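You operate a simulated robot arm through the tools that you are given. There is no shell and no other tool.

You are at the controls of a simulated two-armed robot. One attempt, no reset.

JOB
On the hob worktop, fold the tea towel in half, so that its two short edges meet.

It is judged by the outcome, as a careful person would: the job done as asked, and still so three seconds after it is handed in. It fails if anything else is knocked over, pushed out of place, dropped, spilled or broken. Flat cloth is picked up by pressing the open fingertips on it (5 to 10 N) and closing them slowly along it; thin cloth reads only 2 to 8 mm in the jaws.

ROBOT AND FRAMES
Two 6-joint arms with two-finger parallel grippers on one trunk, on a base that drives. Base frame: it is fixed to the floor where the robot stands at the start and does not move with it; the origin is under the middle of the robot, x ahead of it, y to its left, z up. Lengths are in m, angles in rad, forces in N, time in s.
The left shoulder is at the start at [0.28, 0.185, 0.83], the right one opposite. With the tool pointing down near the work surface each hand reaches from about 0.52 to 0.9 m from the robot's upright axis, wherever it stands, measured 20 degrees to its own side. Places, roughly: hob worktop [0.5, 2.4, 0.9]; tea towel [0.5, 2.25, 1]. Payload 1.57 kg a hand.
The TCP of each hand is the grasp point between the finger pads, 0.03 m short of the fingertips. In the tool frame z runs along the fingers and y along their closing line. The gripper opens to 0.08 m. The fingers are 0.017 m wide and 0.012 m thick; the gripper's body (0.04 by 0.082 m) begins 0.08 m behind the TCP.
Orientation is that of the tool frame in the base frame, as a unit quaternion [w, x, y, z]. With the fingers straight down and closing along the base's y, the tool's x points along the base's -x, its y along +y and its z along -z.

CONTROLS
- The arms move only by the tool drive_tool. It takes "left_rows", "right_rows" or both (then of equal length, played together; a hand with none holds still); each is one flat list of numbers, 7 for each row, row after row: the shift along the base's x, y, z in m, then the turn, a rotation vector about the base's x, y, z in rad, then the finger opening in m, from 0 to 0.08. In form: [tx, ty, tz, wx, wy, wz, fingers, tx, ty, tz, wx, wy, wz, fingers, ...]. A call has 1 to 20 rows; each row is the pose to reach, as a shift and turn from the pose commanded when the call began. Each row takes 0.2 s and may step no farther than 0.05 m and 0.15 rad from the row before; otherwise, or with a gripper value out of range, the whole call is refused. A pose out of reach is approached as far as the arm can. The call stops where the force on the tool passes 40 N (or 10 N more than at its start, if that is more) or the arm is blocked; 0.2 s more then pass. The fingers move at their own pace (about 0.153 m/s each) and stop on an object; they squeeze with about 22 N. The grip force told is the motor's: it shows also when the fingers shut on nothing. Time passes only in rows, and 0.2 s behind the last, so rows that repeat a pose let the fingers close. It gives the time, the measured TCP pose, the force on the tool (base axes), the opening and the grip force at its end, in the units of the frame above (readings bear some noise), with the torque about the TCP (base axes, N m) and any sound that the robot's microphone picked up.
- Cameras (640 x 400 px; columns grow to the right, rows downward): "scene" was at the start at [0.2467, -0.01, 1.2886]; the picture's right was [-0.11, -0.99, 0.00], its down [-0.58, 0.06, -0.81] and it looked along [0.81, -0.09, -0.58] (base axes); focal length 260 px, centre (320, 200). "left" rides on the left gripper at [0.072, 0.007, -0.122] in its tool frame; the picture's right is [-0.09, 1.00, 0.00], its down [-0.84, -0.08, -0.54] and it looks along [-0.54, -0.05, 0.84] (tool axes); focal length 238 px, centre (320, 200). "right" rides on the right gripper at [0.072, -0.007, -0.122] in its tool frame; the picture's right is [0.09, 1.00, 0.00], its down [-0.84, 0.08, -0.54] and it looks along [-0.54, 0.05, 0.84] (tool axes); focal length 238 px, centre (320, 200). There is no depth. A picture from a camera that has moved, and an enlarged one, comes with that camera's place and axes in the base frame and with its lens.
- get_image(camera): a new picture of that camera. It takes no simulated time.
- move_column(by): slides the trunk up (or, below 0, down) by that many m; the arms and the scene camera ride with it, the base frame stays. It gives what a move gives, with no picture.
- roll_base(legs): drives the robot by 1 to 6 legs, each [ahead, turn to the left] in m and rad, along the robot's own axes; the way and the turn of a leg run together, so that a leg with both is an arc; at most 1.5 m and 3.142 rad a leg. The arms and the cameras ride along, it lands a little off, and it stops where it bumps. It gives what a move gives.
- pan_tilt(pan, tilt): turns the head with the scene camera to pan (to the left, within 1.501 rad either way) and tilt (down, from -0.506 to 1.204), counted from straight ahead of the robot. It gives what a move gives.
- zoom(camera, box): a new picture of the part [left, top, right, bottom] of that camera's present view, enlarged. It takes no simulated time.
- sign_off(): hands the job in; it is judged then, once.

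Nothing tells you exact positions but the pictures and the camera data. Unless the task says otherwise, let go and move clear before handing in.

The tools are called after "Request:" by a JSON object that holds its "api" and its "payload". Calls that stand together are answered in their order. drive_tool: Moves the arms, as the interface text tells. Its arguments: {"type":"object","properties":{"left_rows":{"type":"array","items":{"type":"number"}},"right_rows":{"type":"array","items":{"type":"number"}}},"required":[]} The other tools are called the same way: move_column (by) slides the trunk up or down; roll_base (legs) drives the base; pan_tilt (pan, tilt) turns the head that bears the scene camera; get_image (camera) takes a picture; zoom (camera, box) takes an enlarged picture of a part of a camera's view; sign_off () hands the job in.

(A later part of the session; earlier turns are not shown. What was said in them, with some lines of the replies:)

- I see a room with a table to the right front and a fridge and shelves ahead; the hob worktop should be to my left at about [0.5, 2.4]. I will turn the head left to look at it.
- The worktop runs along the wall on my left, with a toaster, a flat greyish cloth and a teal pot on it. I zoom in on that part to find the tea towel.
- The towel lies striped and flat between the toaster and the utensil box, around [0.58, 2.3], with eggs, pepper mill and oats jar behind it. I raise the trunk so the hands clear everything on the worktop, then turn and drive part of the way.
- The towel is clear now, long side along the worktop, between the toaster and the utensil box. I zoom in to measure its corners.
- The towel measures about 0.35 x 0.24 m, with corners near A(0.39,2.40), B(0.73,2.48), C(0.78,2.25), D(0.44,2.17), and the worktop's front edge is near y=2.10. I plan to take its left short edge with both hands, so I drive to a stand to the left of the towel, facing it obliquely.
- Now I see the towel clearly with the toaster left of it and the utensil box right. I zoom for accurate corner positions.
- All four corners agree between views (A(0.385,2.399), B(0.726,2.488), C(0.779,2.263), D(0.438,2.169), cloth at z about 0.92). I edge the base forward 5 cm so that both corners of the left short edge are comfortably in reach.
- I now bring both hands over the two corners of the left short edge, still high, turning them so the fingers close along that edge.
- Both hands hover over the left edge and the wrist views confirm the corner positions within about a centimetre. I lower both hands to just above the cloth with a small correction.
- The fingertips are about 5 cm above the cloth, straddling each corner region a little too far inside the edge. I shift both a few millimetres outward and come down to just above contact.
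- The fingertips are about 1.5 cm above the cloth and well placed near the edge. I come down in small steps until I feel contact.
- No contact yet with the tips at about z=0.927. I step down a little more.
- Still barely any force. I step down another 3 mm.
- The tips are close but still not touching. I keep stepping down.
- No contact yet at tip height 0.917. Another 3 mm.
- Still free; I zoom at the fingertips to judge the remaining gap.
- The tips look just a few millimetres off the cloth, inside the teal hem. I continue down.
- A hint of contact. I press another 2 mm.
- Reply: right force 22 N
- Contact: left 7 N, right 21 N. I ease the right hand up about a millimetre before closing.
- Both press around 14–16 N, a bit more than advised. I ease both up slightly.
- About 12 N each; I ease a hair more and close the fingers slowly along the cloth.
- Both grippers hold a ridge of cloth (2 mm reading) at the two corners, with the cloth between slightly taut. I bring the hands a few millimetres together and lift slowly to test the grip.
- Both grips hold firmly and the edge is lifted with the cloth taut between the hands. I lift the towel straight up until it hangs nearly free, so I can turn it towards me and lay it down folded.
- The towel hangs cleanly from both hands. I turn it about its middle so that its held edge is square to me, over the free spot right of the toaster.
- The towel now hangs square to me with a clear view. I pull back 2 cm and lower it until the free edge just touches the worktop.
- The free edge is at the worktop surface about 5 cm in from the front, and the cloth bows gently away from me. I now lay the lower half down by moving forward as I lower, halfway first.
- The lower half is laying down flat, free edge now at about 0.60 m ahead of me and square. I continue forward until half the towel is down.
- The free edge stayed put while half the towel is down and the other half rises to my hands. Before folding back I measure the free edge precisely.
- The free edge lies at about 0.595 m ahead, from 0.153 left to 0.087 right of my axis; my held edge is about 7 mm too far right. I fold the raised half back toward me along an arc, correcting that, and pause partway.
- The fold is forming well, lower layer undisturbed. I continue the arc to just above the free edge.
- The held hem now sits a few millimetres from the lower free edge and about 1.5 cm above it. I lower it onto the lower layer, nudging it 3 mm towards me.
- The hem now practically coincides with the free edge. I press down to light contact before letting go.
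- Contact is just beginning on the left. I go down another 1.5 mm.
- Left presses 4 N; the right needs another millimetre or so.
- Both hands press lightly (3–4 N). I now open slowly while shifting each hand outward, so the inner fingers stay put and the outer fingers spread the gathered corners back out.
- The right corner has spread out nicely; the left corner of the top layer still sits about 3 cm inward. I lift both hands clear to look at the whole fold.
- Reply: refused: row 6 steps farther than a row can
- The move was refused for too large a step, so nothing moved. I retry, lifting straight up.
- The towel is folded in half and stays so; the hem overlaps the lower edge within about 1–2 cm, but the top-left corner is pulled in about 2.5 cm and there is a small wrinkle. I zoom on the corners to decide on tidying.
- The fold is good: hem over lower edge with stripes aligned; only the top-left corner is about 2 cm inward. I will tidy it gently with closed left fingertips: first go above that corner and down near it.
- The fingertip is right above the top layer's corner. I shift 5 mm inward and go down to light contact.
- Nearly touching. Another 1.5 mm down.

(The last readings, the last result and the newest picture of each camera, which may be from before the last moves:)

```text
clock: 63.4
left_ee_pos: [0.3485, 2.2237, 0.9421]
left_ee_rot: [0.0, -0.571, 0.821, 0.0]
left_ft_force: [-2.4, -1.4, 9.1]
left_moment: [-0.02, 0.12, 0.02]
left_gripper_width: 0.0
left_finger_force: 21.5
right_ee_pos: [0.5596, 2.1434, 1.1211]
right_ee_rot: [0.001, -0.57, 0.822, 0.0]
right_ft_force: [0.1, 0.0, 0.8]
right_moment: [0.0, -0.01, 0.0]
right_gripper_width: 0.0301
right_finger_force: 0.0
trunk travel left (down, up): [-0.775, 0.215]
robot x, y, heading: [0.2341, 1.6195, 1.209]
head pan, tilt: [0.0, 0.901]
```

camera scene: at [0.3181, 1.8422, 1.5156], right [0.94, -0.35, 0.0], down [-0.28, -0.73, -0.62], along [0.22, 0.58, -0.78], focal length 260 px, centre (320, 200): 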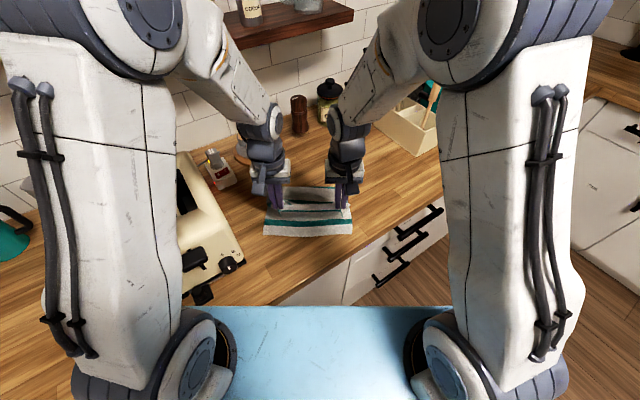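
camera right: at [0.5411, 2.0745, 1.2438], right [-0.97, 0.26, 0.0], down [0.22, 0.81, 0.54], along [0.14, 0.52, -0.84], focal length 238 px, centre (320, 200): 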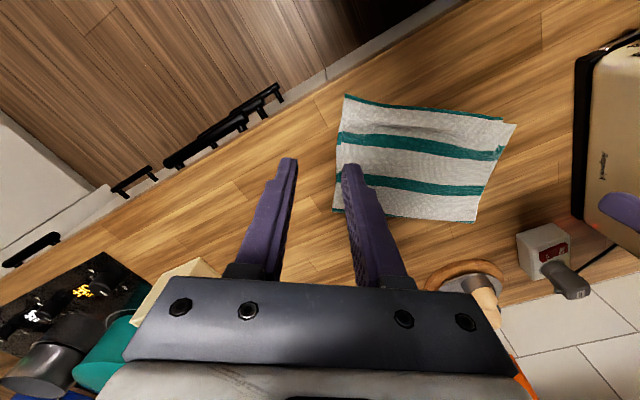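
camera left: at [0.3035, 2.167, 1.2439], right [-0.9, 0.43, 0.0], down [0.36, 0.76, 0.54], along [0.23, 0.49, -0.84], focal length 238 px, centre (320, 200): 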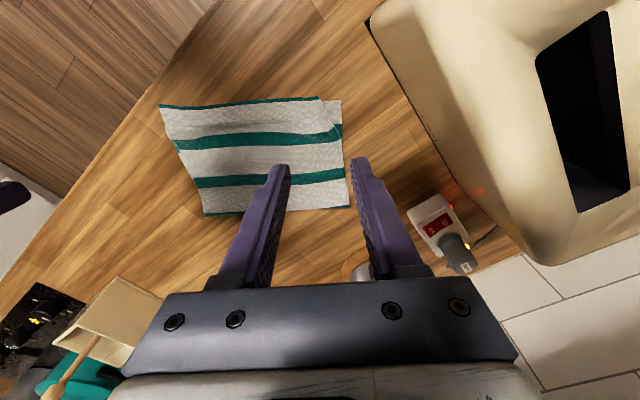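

Pressing 9 N; I ease slightly and drag the corner outward 2.5 cm slowly, then check.

Request:
{"api": "drive_tool", "payload": {"left_rows": [0, 0, 0.0004, 0, 0, 0, 0, -0.0025, 0.0009, 0.0004, 0, 0, 0, 0, -0.005, 0.0019, 0.0004, 0, 0, 0, 0, -0.0075, 0.0028, 0.0004, 0, 0, 0, 0, -0.01, 0.0038, 0.0004, 0, 0, 0, 0, -0.0125, 0.0047, 0.0004, 0, 0, 0, 0, -0.015, 0.0056, 0.0004, 0, 0, 0, 0, -0.0175, 0.0066, 0.0004, 0, 0, 0, 0, -0.02, 0.0075, 0.0004, 0, 0, 0, 0, -0.0225, 0.0085, 0.0004, 0, 0, 0, 0, -0.0243, 0.0092, 0.0004, 0, 0, 0, 0]}}

Request:
{"api": "zoom", "payload": {"camera": "left", "box": [220, 90, 428, 220]}}

Request:
{"api": "zoom", "payload": {"camera": "scene", "box": [228, 150, 388, 250]}}

```text
clock: 65.8
left_ee_pos: [0.3228, 2.2327, 0.942]
left_ee_rot: [0.0, -0.571, 0.821, 0.0]
left_ft_force: [1.2, -0.5, 7.4]
left_moment: [-0.05, 0.03, 0.0]
left_gripper_width: 0.0
left_finger_force: 21.2
right_ee_pos: [0.5582, 2.1432, 1.1213]
right_ee_rot: [-0.001, -0.571, 0.821, 0.0]
right_ft_force: [-0.3, 0.4, -0.2]
right_moment: [0.03, 0.02, -0.02]
right_gripper_width: 0.03
right_finger_force: 0.1
trunk travel left (down, up): [-0.775, 0.215]
robot x, y, heading: [0.2332, 1.6229, 1.207]
head pan, tilt: [0.0, 0.901]
```

```text
3.08 times, centred on (324, 155) of left
camera zoom: at [0.2939, 2.167, 1.0637], right [-0.9, 0.43, 0.0], down [0.36, 0.76, 0.54], along [0.23, 0.49, -0.84], focal length 733 px, centre (308, 338)
```

zoom: 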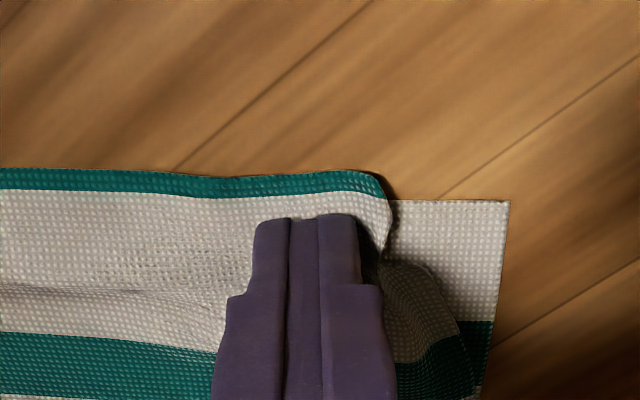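

```text
4.00 times, centred on (308, 200) of scene
camera zoom: at [0.3185, 1.8419, 1.5156], right [0.94, -0.35, 0.0], down [-0.28, -0.73, -0.62], along [0.22, 0.58, -0.78], focal length 1040 px, centre (368, 200)
```

zoom: 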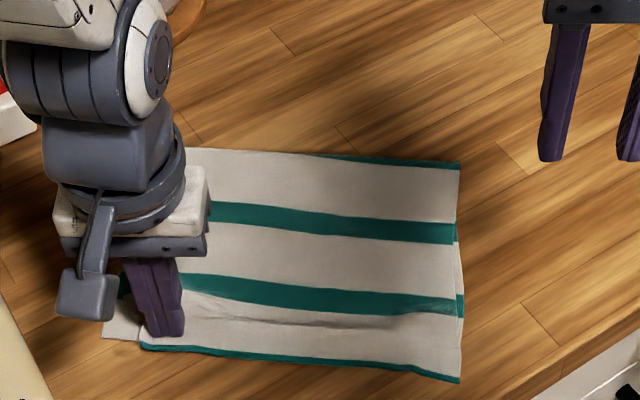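

The whole towel slid left with the fingertip, so both layers move together. I will pin the towel with the right fingertip nearer the middle and let it pull right while the left fingertip holds the top corner; first I bring the right hand down near the cloth.

Request:
{"api": "drive_tool", "payload": {"right_rows": [-0.02, 0.013, 0, 0, 0, 0, 0.02, -0.045, 0.03, -0.01, 0, 0, 0, 0, -0.07, 0.046, -0.03, 0, 0, 0, 0, -0.0877, 0.0577, -0.06, 0, 0, 0, 0, -0.0877, 0.0577, -0.1, 0, 0, 0, 0, -0.0877, 0.0577, -0.14, 0, 0, 0, 0, -0.0877, 0.0577, -0.165, 0, 0, 0, 0, -0.0877, 0.0577, -0.165, 0, 0, 0, 0]}}

Request:
{"api": "get_image", "payload": {"camera": "right"}}

Request:
{"api": "zoom", "payload": {"camera": "scene", "box": [228, 150, 388, 250]}}

```text
clock: 67.6
left_ee_pos: [0.3231, 2.2326, 0.9427]
left_ee_rot: [0.0, -0.571, 0.821, -0.001]
left_ft_force: [-0.2, -1.3, 4.5]
left_moment: [0.0, 0.06, 0.03]
left_gripper_width: 0.0
left_finger_force: 21.0
right_ee_pos: [0.4703, 2.2013, 0.9567]
right_ee_rot: [0.001, -0.571, 0.821, 0.0]
right_ft_force: [-0.4, 0.1, 0.0]
right_moment: [-0.04, -0.01, 0.0]
right_gripper_width: 0.0
right_finger_force: 21.3
trunk travel left (down, up): [-0.775, 0.215]
robot x, y, heading: [0.2351, 1.6219, 1.21]
head pan, tilt: [0.0, 0.901]
```

```text
taken
camera right: at [0.4518, 2.1329, 1.079], right [-0.97, 0.26, 0.0], down [0.22, 0.81, 0.54], along [0.14, 0.52, -0.84], focal length 238 px, centre (320, 200)
```

right: 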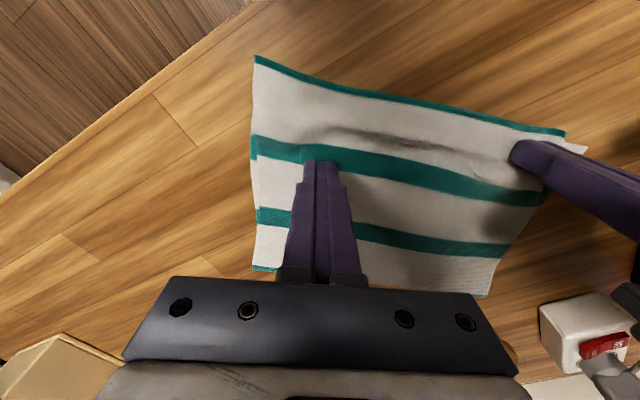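

```text
4.00 times, centred on (308, 200) of scene
camera zoom: at [0.3184, 1.842, 1.5156], right [0.94, -0.35, 0.0], down [-0.28, -0.73, -0.62], along [0.22, 0.58, -0.78], focal length 1040 px, centre (368, 200)
```

zoom: 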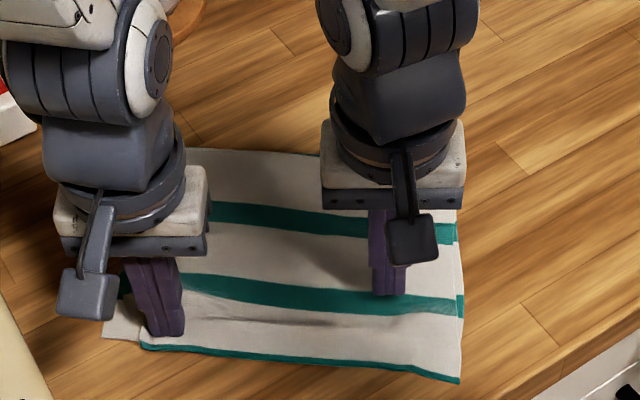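

The right fingertip is above the first stripe, left still presses with 4.5 N. I lower the right one to a firm contact.

Request:
{"api": "drive_tool", "payload": {"right_rows": [0, 0, -0.006, 0, 0, 0, 0, 0, 0, -0.012, 0, 0, 0, 0, 0, 0, -0.013, 0, 0, 0, 0, 0, 0, -0.013, 0, 0, 0, 0]}}

```text
clock: 68.6
left_ee_pos: [0.3242, 2.2322, 0.9417]
left_ee_rot: [0.001, -0.571, 0.821, 0.0]
left_ft_force: [0.1, -0.8, 4.8]
left_moment: [-0.03, 0.06, 0.02]
left_gripper_width: 0.0
left_finger_force: 21.1
right_ee_pos: [0.4691, 2.2039, 0.9446]
right_ee_rot: [0.0, -0.571, 0.821, 0.0]
right_ft_force: [0.0, 0.6, -0.2]
right_moment: [0.0, -0.01, -0.03]
right_gripper_width: 0.0
right_finger_force: 21.3
trunk travel left (down, up): [-0.775, 0.215]
robot x, y, heading: [0.2363, 1.6242, 1.211]
head pan, tilt: [0.0, 0.901]
```

Not yet touching; 2 mm more.

Request:
{"api": "drive_tool", "payload": {"right_rows": [0, 0, -0.001, 0, 0, 0, 0, 0, 0, -0.002, 0, 0, 0, 0, 0, 0, -0.002, 0, 0, 0, 0]}}

```text
clock: 69.4
left_ee_pos: [0.3236, 2.2326, 0.9423]
left_ee_rot: [0.0, -0.571, 0.821, 0.0]
left_ft_force: [0.1, -0.5, 3.6]
left_moment: [-0.04, 0.05, 0.03]
left_gripper_width: 0.0
left_finger_force: 21.4
right_ee_pos: [0.47, 2.2025, 0.9424]
right_ee_rot: [0.0, -0.57, 0.821, 0.001]
right_ft_force: [0.8, 0.3, 1.0]
right_moment: [-0.03, 0.01, -0.02]
right_gripper_width: 0.0
right_finger_force: 21.5
trunk travel left (down, up): [-0.775, 0.215]
robot x, y, heading: [0.2354, 1.6232, 1.208]
head pan, tilt: [0.0, 0.901]
```

Touching. I press the right one about 1.2 mm more for a firm hold.

Request:
{"api": "drive_tool", "payload": {"right_rows": [0, 0, -0.0008, 0, 0, 0, 0, 0, 0, -0.0012, 0, 0, 0, 0, 0, 0, -0.0012, 0, 0, 0, 0]}}

```text
clock: 70.2
left_ee_pos: [0.3242, 2.2323, 0.9429]
left_ee_rot: [0.0, -0.57, 0.821, 0.0]
left_ft_force: [-0.5, -0.3, 2.2]
left_moment: [-0.02, 0.06, 0.04]
left_gripper_width: 0.0
left_finger_force: 21.2
right_ee_pos: [0.4699, 2.2021, 0.9408]
right_ee_rot: [0.001, -0.57, 0.822, 0.001]
right_ft_force: [2.0, -1.4, 7.7]
right_moment: [-0.01, -0.08, 0.02]
right_gripper_width: 0.0
right_finger_force: 21.2
trunk travel left (down, up): [-0.775, 0.215]
robot x, y, heading: [0.2355, 1.6174, 1.208]
head pan, tilt: [0.0, 0.901]
```

Right 8 N, left 2 N. I press the left a touch more and draw the right fingertip 2.4 cm to the right.

Request:
{"api": "drive_tool", "payload": {"left_rows": [0, 0, -0.0003, 0, 0, 0, 0, 0, 0, -0.0003, 0, 0, 0, 0, 0, 0, -0.0003, 0, 0, 0, 0, 0, 0, -0.0003, 0, 0, 0, 0, 0, 0, -0.0003, 0, 0, 0, 0, 0, 0, -0.0003, 0, 0, 0, 0, 0, 0, -0.0003, 0, 0, 0, 0, 0, 0, -0.0003, 0, 0, 0, 0, 0, 0, -0.0003, 0, 0, 0, 0, 0, 0, -0.0003, 0, 0, 0, 0], "right_rows": [0, 0, -0.0002, 0, 0, 0, 0, 0.0027, -0.0003, -0.0002, 0, 0, 0, 0, 0.0055, -0.0006, -0.0002, 0, 0, 0, 0, 0.0082, -0.0009, -0.0002, 0, 0, 0, 0, 0.0109, -0.0012, -0.0002, 0, 0, 0, 0, 0.0137, -0.0016, -0.0002, 0, 0, 0, 0, 0.0164, -0.0019, -0.0002, 0, 0, 0, 0, 0.0191, -0.0022, -0.0002, 0, 0, 0, 0, 0.0219, -0.0025, -0.0002, 0, 0, 0, 0, 0.0246, -0.0028, -0.0002, 0, 0, 0, 0]}}

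Request:
{"api": "zoom", "payload": {"camera": "left", "box": [220, 90, 428, 220]}}

Request:
{"api": "zoom", "payload": {"camera": "scene", "box": [228, 150, 388, 250]}}

Request:
{"api": "get_image", "payload": {"camera": "right"}}

```text
clock: 72.4
left_ee_pos: [0.3228, 2.2321, 0.9435]
left_ee_rot: [0.0, -0.571, 0.821, 0.0]
left_ft_force: [4.4, -1.2, 4.9]
left_moment: [-0.01, -0.12, -0.04]
left_gripper_width: 0.0
left_finger_force: 21.0
right_ee_pos: [0.4952, 2.2004, 0.9417]
right_ee_rot: [0.0, -0.571, 0.821, 0.001]
right_ft_force: [-11.4, 1.9, 18.4]
right_moment: [0.05, 0.33, -0.04]
right_gripper_width: 0.0
right_finger_force: 21.0
trunk travel left (down, up): [-0.775, 0.215]
robot x, y, heading: [0.2348, 1.6256, 1.209]
head pan, tilt: [0.0, 0.901]
```

```text
3.08 times, centred on (324, 155) of left
camera zoom: at [0.2937, 2.1669, 1.0642], right [-0.9, 0.43, 0.0], down [0.36, 0.76, 0.54], along [0.24, 0.49, -0.84], focal length 733 px, centre (308, 338)
```

zoom: 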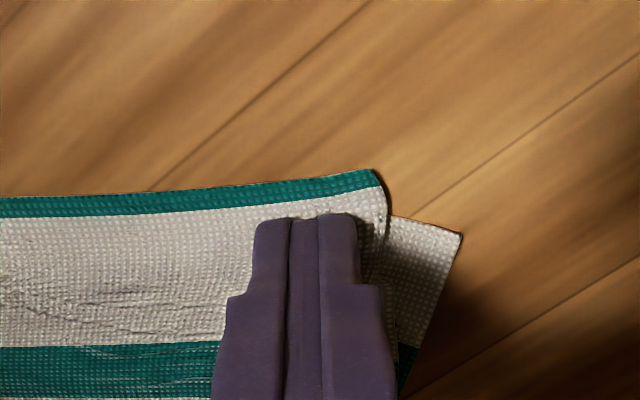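

```text
4.00 times, centred on (308, 200) of scene
camera zoom: at [0.3178, 1.8415, 1.5158], right [0.94, -0.35, 0.0], down [-0.28, -0.73, -0.62], along [0.22, 0.58, -0.78], focal length 1040 px, centre (368, 200)
```

zoom: 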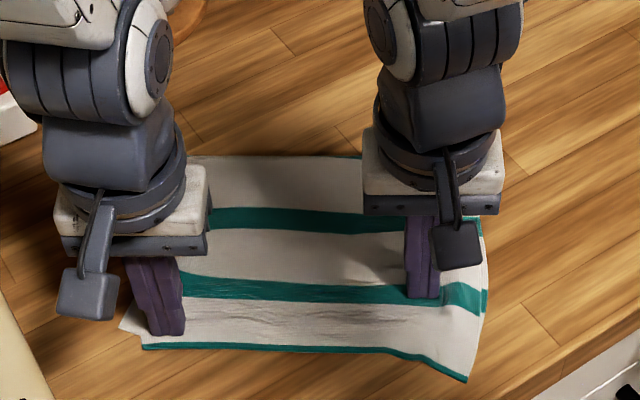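

```text
taken
camera right: at [0.4761, 2.1315, 1.0637], right [-0.97, 0.26, 0.0], down [0.22, 0.81, 0.54], along [0.14, 0.52, -0.84], focal length 238 px, centre (320, 200)
```

right: 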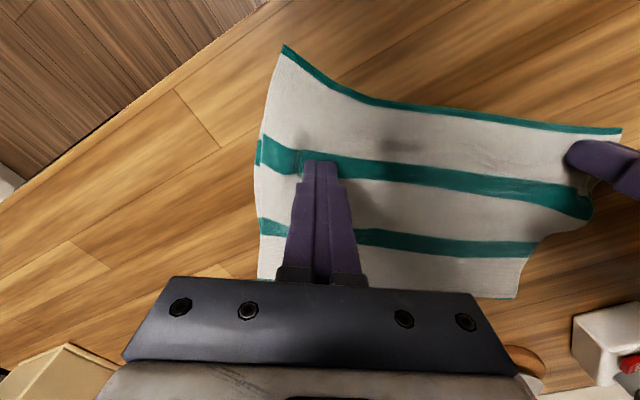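

The top corner held while the lower layer slid under it a bit, and the wrinkle has smoothed. I lift both hands straight up to look at the result.

Request:
{"api": "drive_tool", "payload": {"left_rows": [0, 0, 0.002, 0, 0, 0, 0, 0, 0, 0.006, 0, 0, 0, 0, 0, 0, 0.02, 0, 0, 0, 0, 0, 0, 0.05, 0, 0, 0, 0, 0, 0, 0.09, 0, 0, 0, 0, 0, 0, 0.13, 0, 0, 0, 0, 0, 0, 0.17, 0, 0, 0, 0], "right_rows": [0, 0, 0.002, 0, 0, 0, 0, 0, 0, 0.006, 0, 0, 0, 0, 0, 0, 0.02, 0, 0, 0, 0, 0, 0, 0.05, 0, 0, 0, 0, 0.015, -0.005, 0.09, 0, 0, 0, 0, 0.035, -0.013, 0.13, 0, 0, 0, 0, 0.055, -0.02, 0.17, 0, 0, 0, 0]}}

Request:
{"api": "zoom", "payload": {"camera": "scene", "box": [228, 150, 388, 250]}}

Request:
{"api": "zoom", "payload": {"camera": "right", "box": [260, 60, 580, 260]}}

Request:
{"api": "zoom", "payload": {"camera": "left", "box": [120, 60, 440, 260]}}

```text
clock: 74.0
left_ee_pos: [0.3232, 2.2323, 1.1123]
left_ee_rot: [0.0, -0.571, 0.821, 0.001]
left_ft_force: [-1.1, 0.1, -0.4]
left_moment: [-0.02, -0.01, 0.0]
left_gripper_width: 0.0
left_finger_force: 21.3
right_ee_pos: [0.5498, 2.1796, 1.1097]
right_ee_rot: [-0.001, -0.571, 0.821, -0.001]
right_ft_force: [0.7, 0.1, 0.6]
right_moment: [0.02, 0.0, -0.03]
right_gripper_width: 0.0
right_finger_force: 21.2
trunk travel left (down, up): [-0.775, 0.215]
robot x, y, heading: [0.2379, 1.621, 1.209]
head pan, tilt: [0.0, 0.901]
```

```text
4.00 times, centred on (308, 200) of scene
camera zoom: at [0.3185, 1.8425, 1.5155], right [0.94, -0.35, 0.0], down [-0.28, -0.73, -0.62], along [0.22, 0.58, -0.78], focal length 1040 px, centre (368, 200)
```

zoom: 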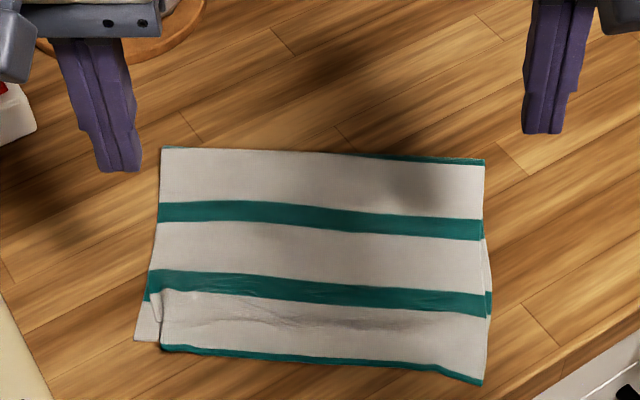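

```text
2.00 times, centred on (420, 160) of right
camera zoom: at [0.5319, 2.1101, 1.2324], right [-0.97, 0.26, 0.0], down [0.22, 0.81, 0.54], along [0.14, 0.52, -0.84], focal length 477 px, centre (120, 280)
```

zoom: 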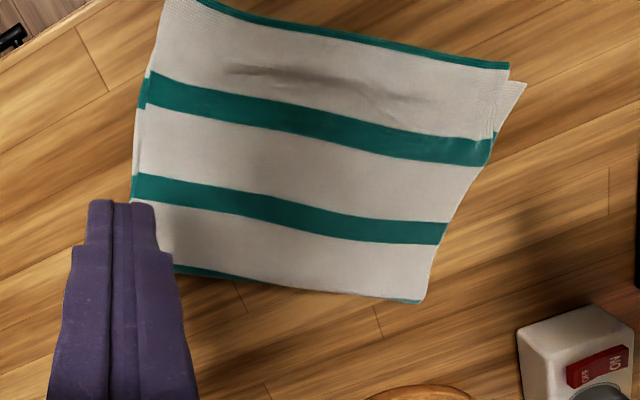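

```text
2.00 times, centred on (280, 160) of left
camera zoom: at [0.2943, 2.1676, 1.2338], right [-0.9, 0.43, 0.0], down [0.36, 0.76, 0.54], along [0.23, 0.49, -0.84], focal length 477 px, centre (400, 280)
```

zoom: 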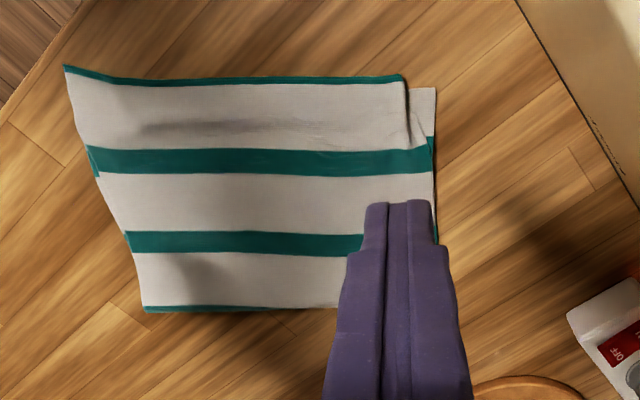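

The towel is now neatly folded: hem over lower edge within about 1–1.5 cm, and the left corner only about 1.8 cm inward, with the wrinkle mostly gone. I raise both hands well clear and take a last overall look.

Request:
{"api": "drive_tool", "payload": {"left_rows": [0, 0, 0.04, 0, 0, 0, 0.01, 0, 0, 0.08, 0, 0, 0, 0.02, 0, 0, 0.12, 0, 0, 0, 0.03, 0, 0, 0.16, 0, 0, 0, 0.04, -0.015, -0.01, 0.2, 0, 0, 0, 0.04, -0.03, -0.03, 0.22, 0, 0, 0, 0.04, -0.045, -0.05, 0.23, 0, 0, 0, 0.04], "right_rows": [0, 0, 0.04, 0, 0, 0, 0.01, 0, 0, 0.08, 0, 0, 0, 0.02, 0, 0, 0.12, 0, 0, 0, 0.03, 0.01, -0.01, 0.16, 0, 0, 0, 0.04, 0.03, -0.03, 0.19, 0, 0, 0, 0.04, 0.06, -0.05, 0.22, 0, 0, 0, 0.04, 0.09, -0.07, 0.23, 0, 0, 0, 0.04]}}

Request:
{"api": "get_image", "payload": {"camera": "scene"}}

Request:
{"api": "zoom", "payload": {"camera": "scene", "box": [228, 150, 388, 250]}}

```text
clock: 75.6
left_ee_pos: [0.2793, 2.18, 1.3421]
left_ee_rot: [0.0, -0.571, 0.821, 0.001]
left_ft_force: [0.0, -0.3, 0.3]
left_moment: [-0.04, -0.04, -0.02]
left_gripper_width: 0.0402
left_finger_force: 0.1
right_ee_pos: [0.6426, 2.1108, 1.3412]
right_ee_rot: [-0.001, -0.571, 0.821, 0.0]
right_ft_force: [0.3, -0.6, 0.1]
right_moment: [0.0, -0.02, 0.01]
right_gripper_width: 0.04
right_finger_force: 0.1
trunk travel left (down, up): [-0.775, 0.215]
robot x, y, heading: [0.236, 1.6253, 1.207]
head pan, tilt: [0.0, 0.901]
```

```text
taken
camera scene: at [0.3185, 1.8423, 1.5156], right [0.94, -0.35, 0.0], down [-0.28, -0.73, -0.62], along [0.22, 0.58, -0.78], focal length 260 px, centre (320, 200)
```

scene: 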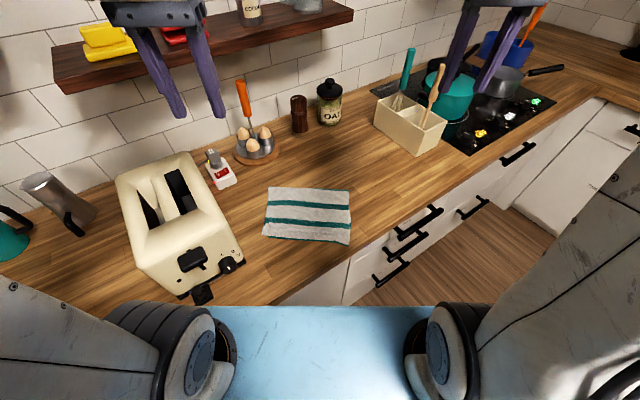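

```text
4.00 times, centred on (308, 200) of scene
camera zoom: at [0.3185, 1.8423, 1.5156], right [0.94, -0.35, 0.0], down [-0.28, -0.73, -0.62], along [0.22, 0.58, -0.78], focal length 1040 px, centre (368, 200)
```

zoom: 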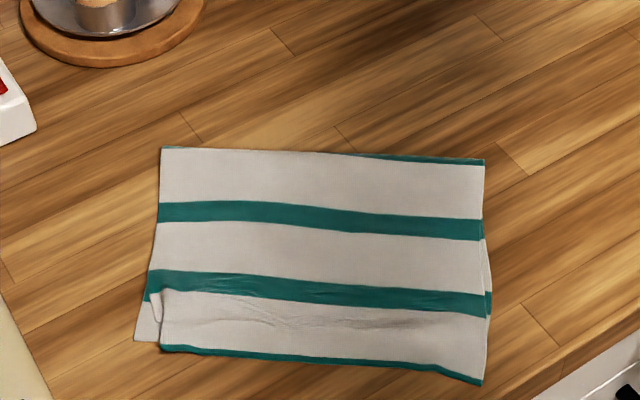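

The towel lies folded in half on the worktop with its two short edges together, everything else stands where it was, and both hands are empty and clear. I hand the job in.

Request:
{"api": "sign_off", "payload": {}}

```text
The job is handed in.
```

The tea towel is folded in half on the hob worktop, its two short edges lying together, and the job is handed in. I don't have the judging result.

- **Fit of the edges:** the two short edges match to within about 1 to 1.5 cm along the front. The top layer's left corner sits about 2 cm in from the lower one, and a slight crease remains there.
- **Position:** the towel ended up nearer the front of the worktop than it began, and turned at an angle. Its front corner is about 2 cm from the edge.
- **Everything else:** in the last picture the toaster, eggs, jars and utensil box stand where they were. Both hands are empty and well above the worktop.
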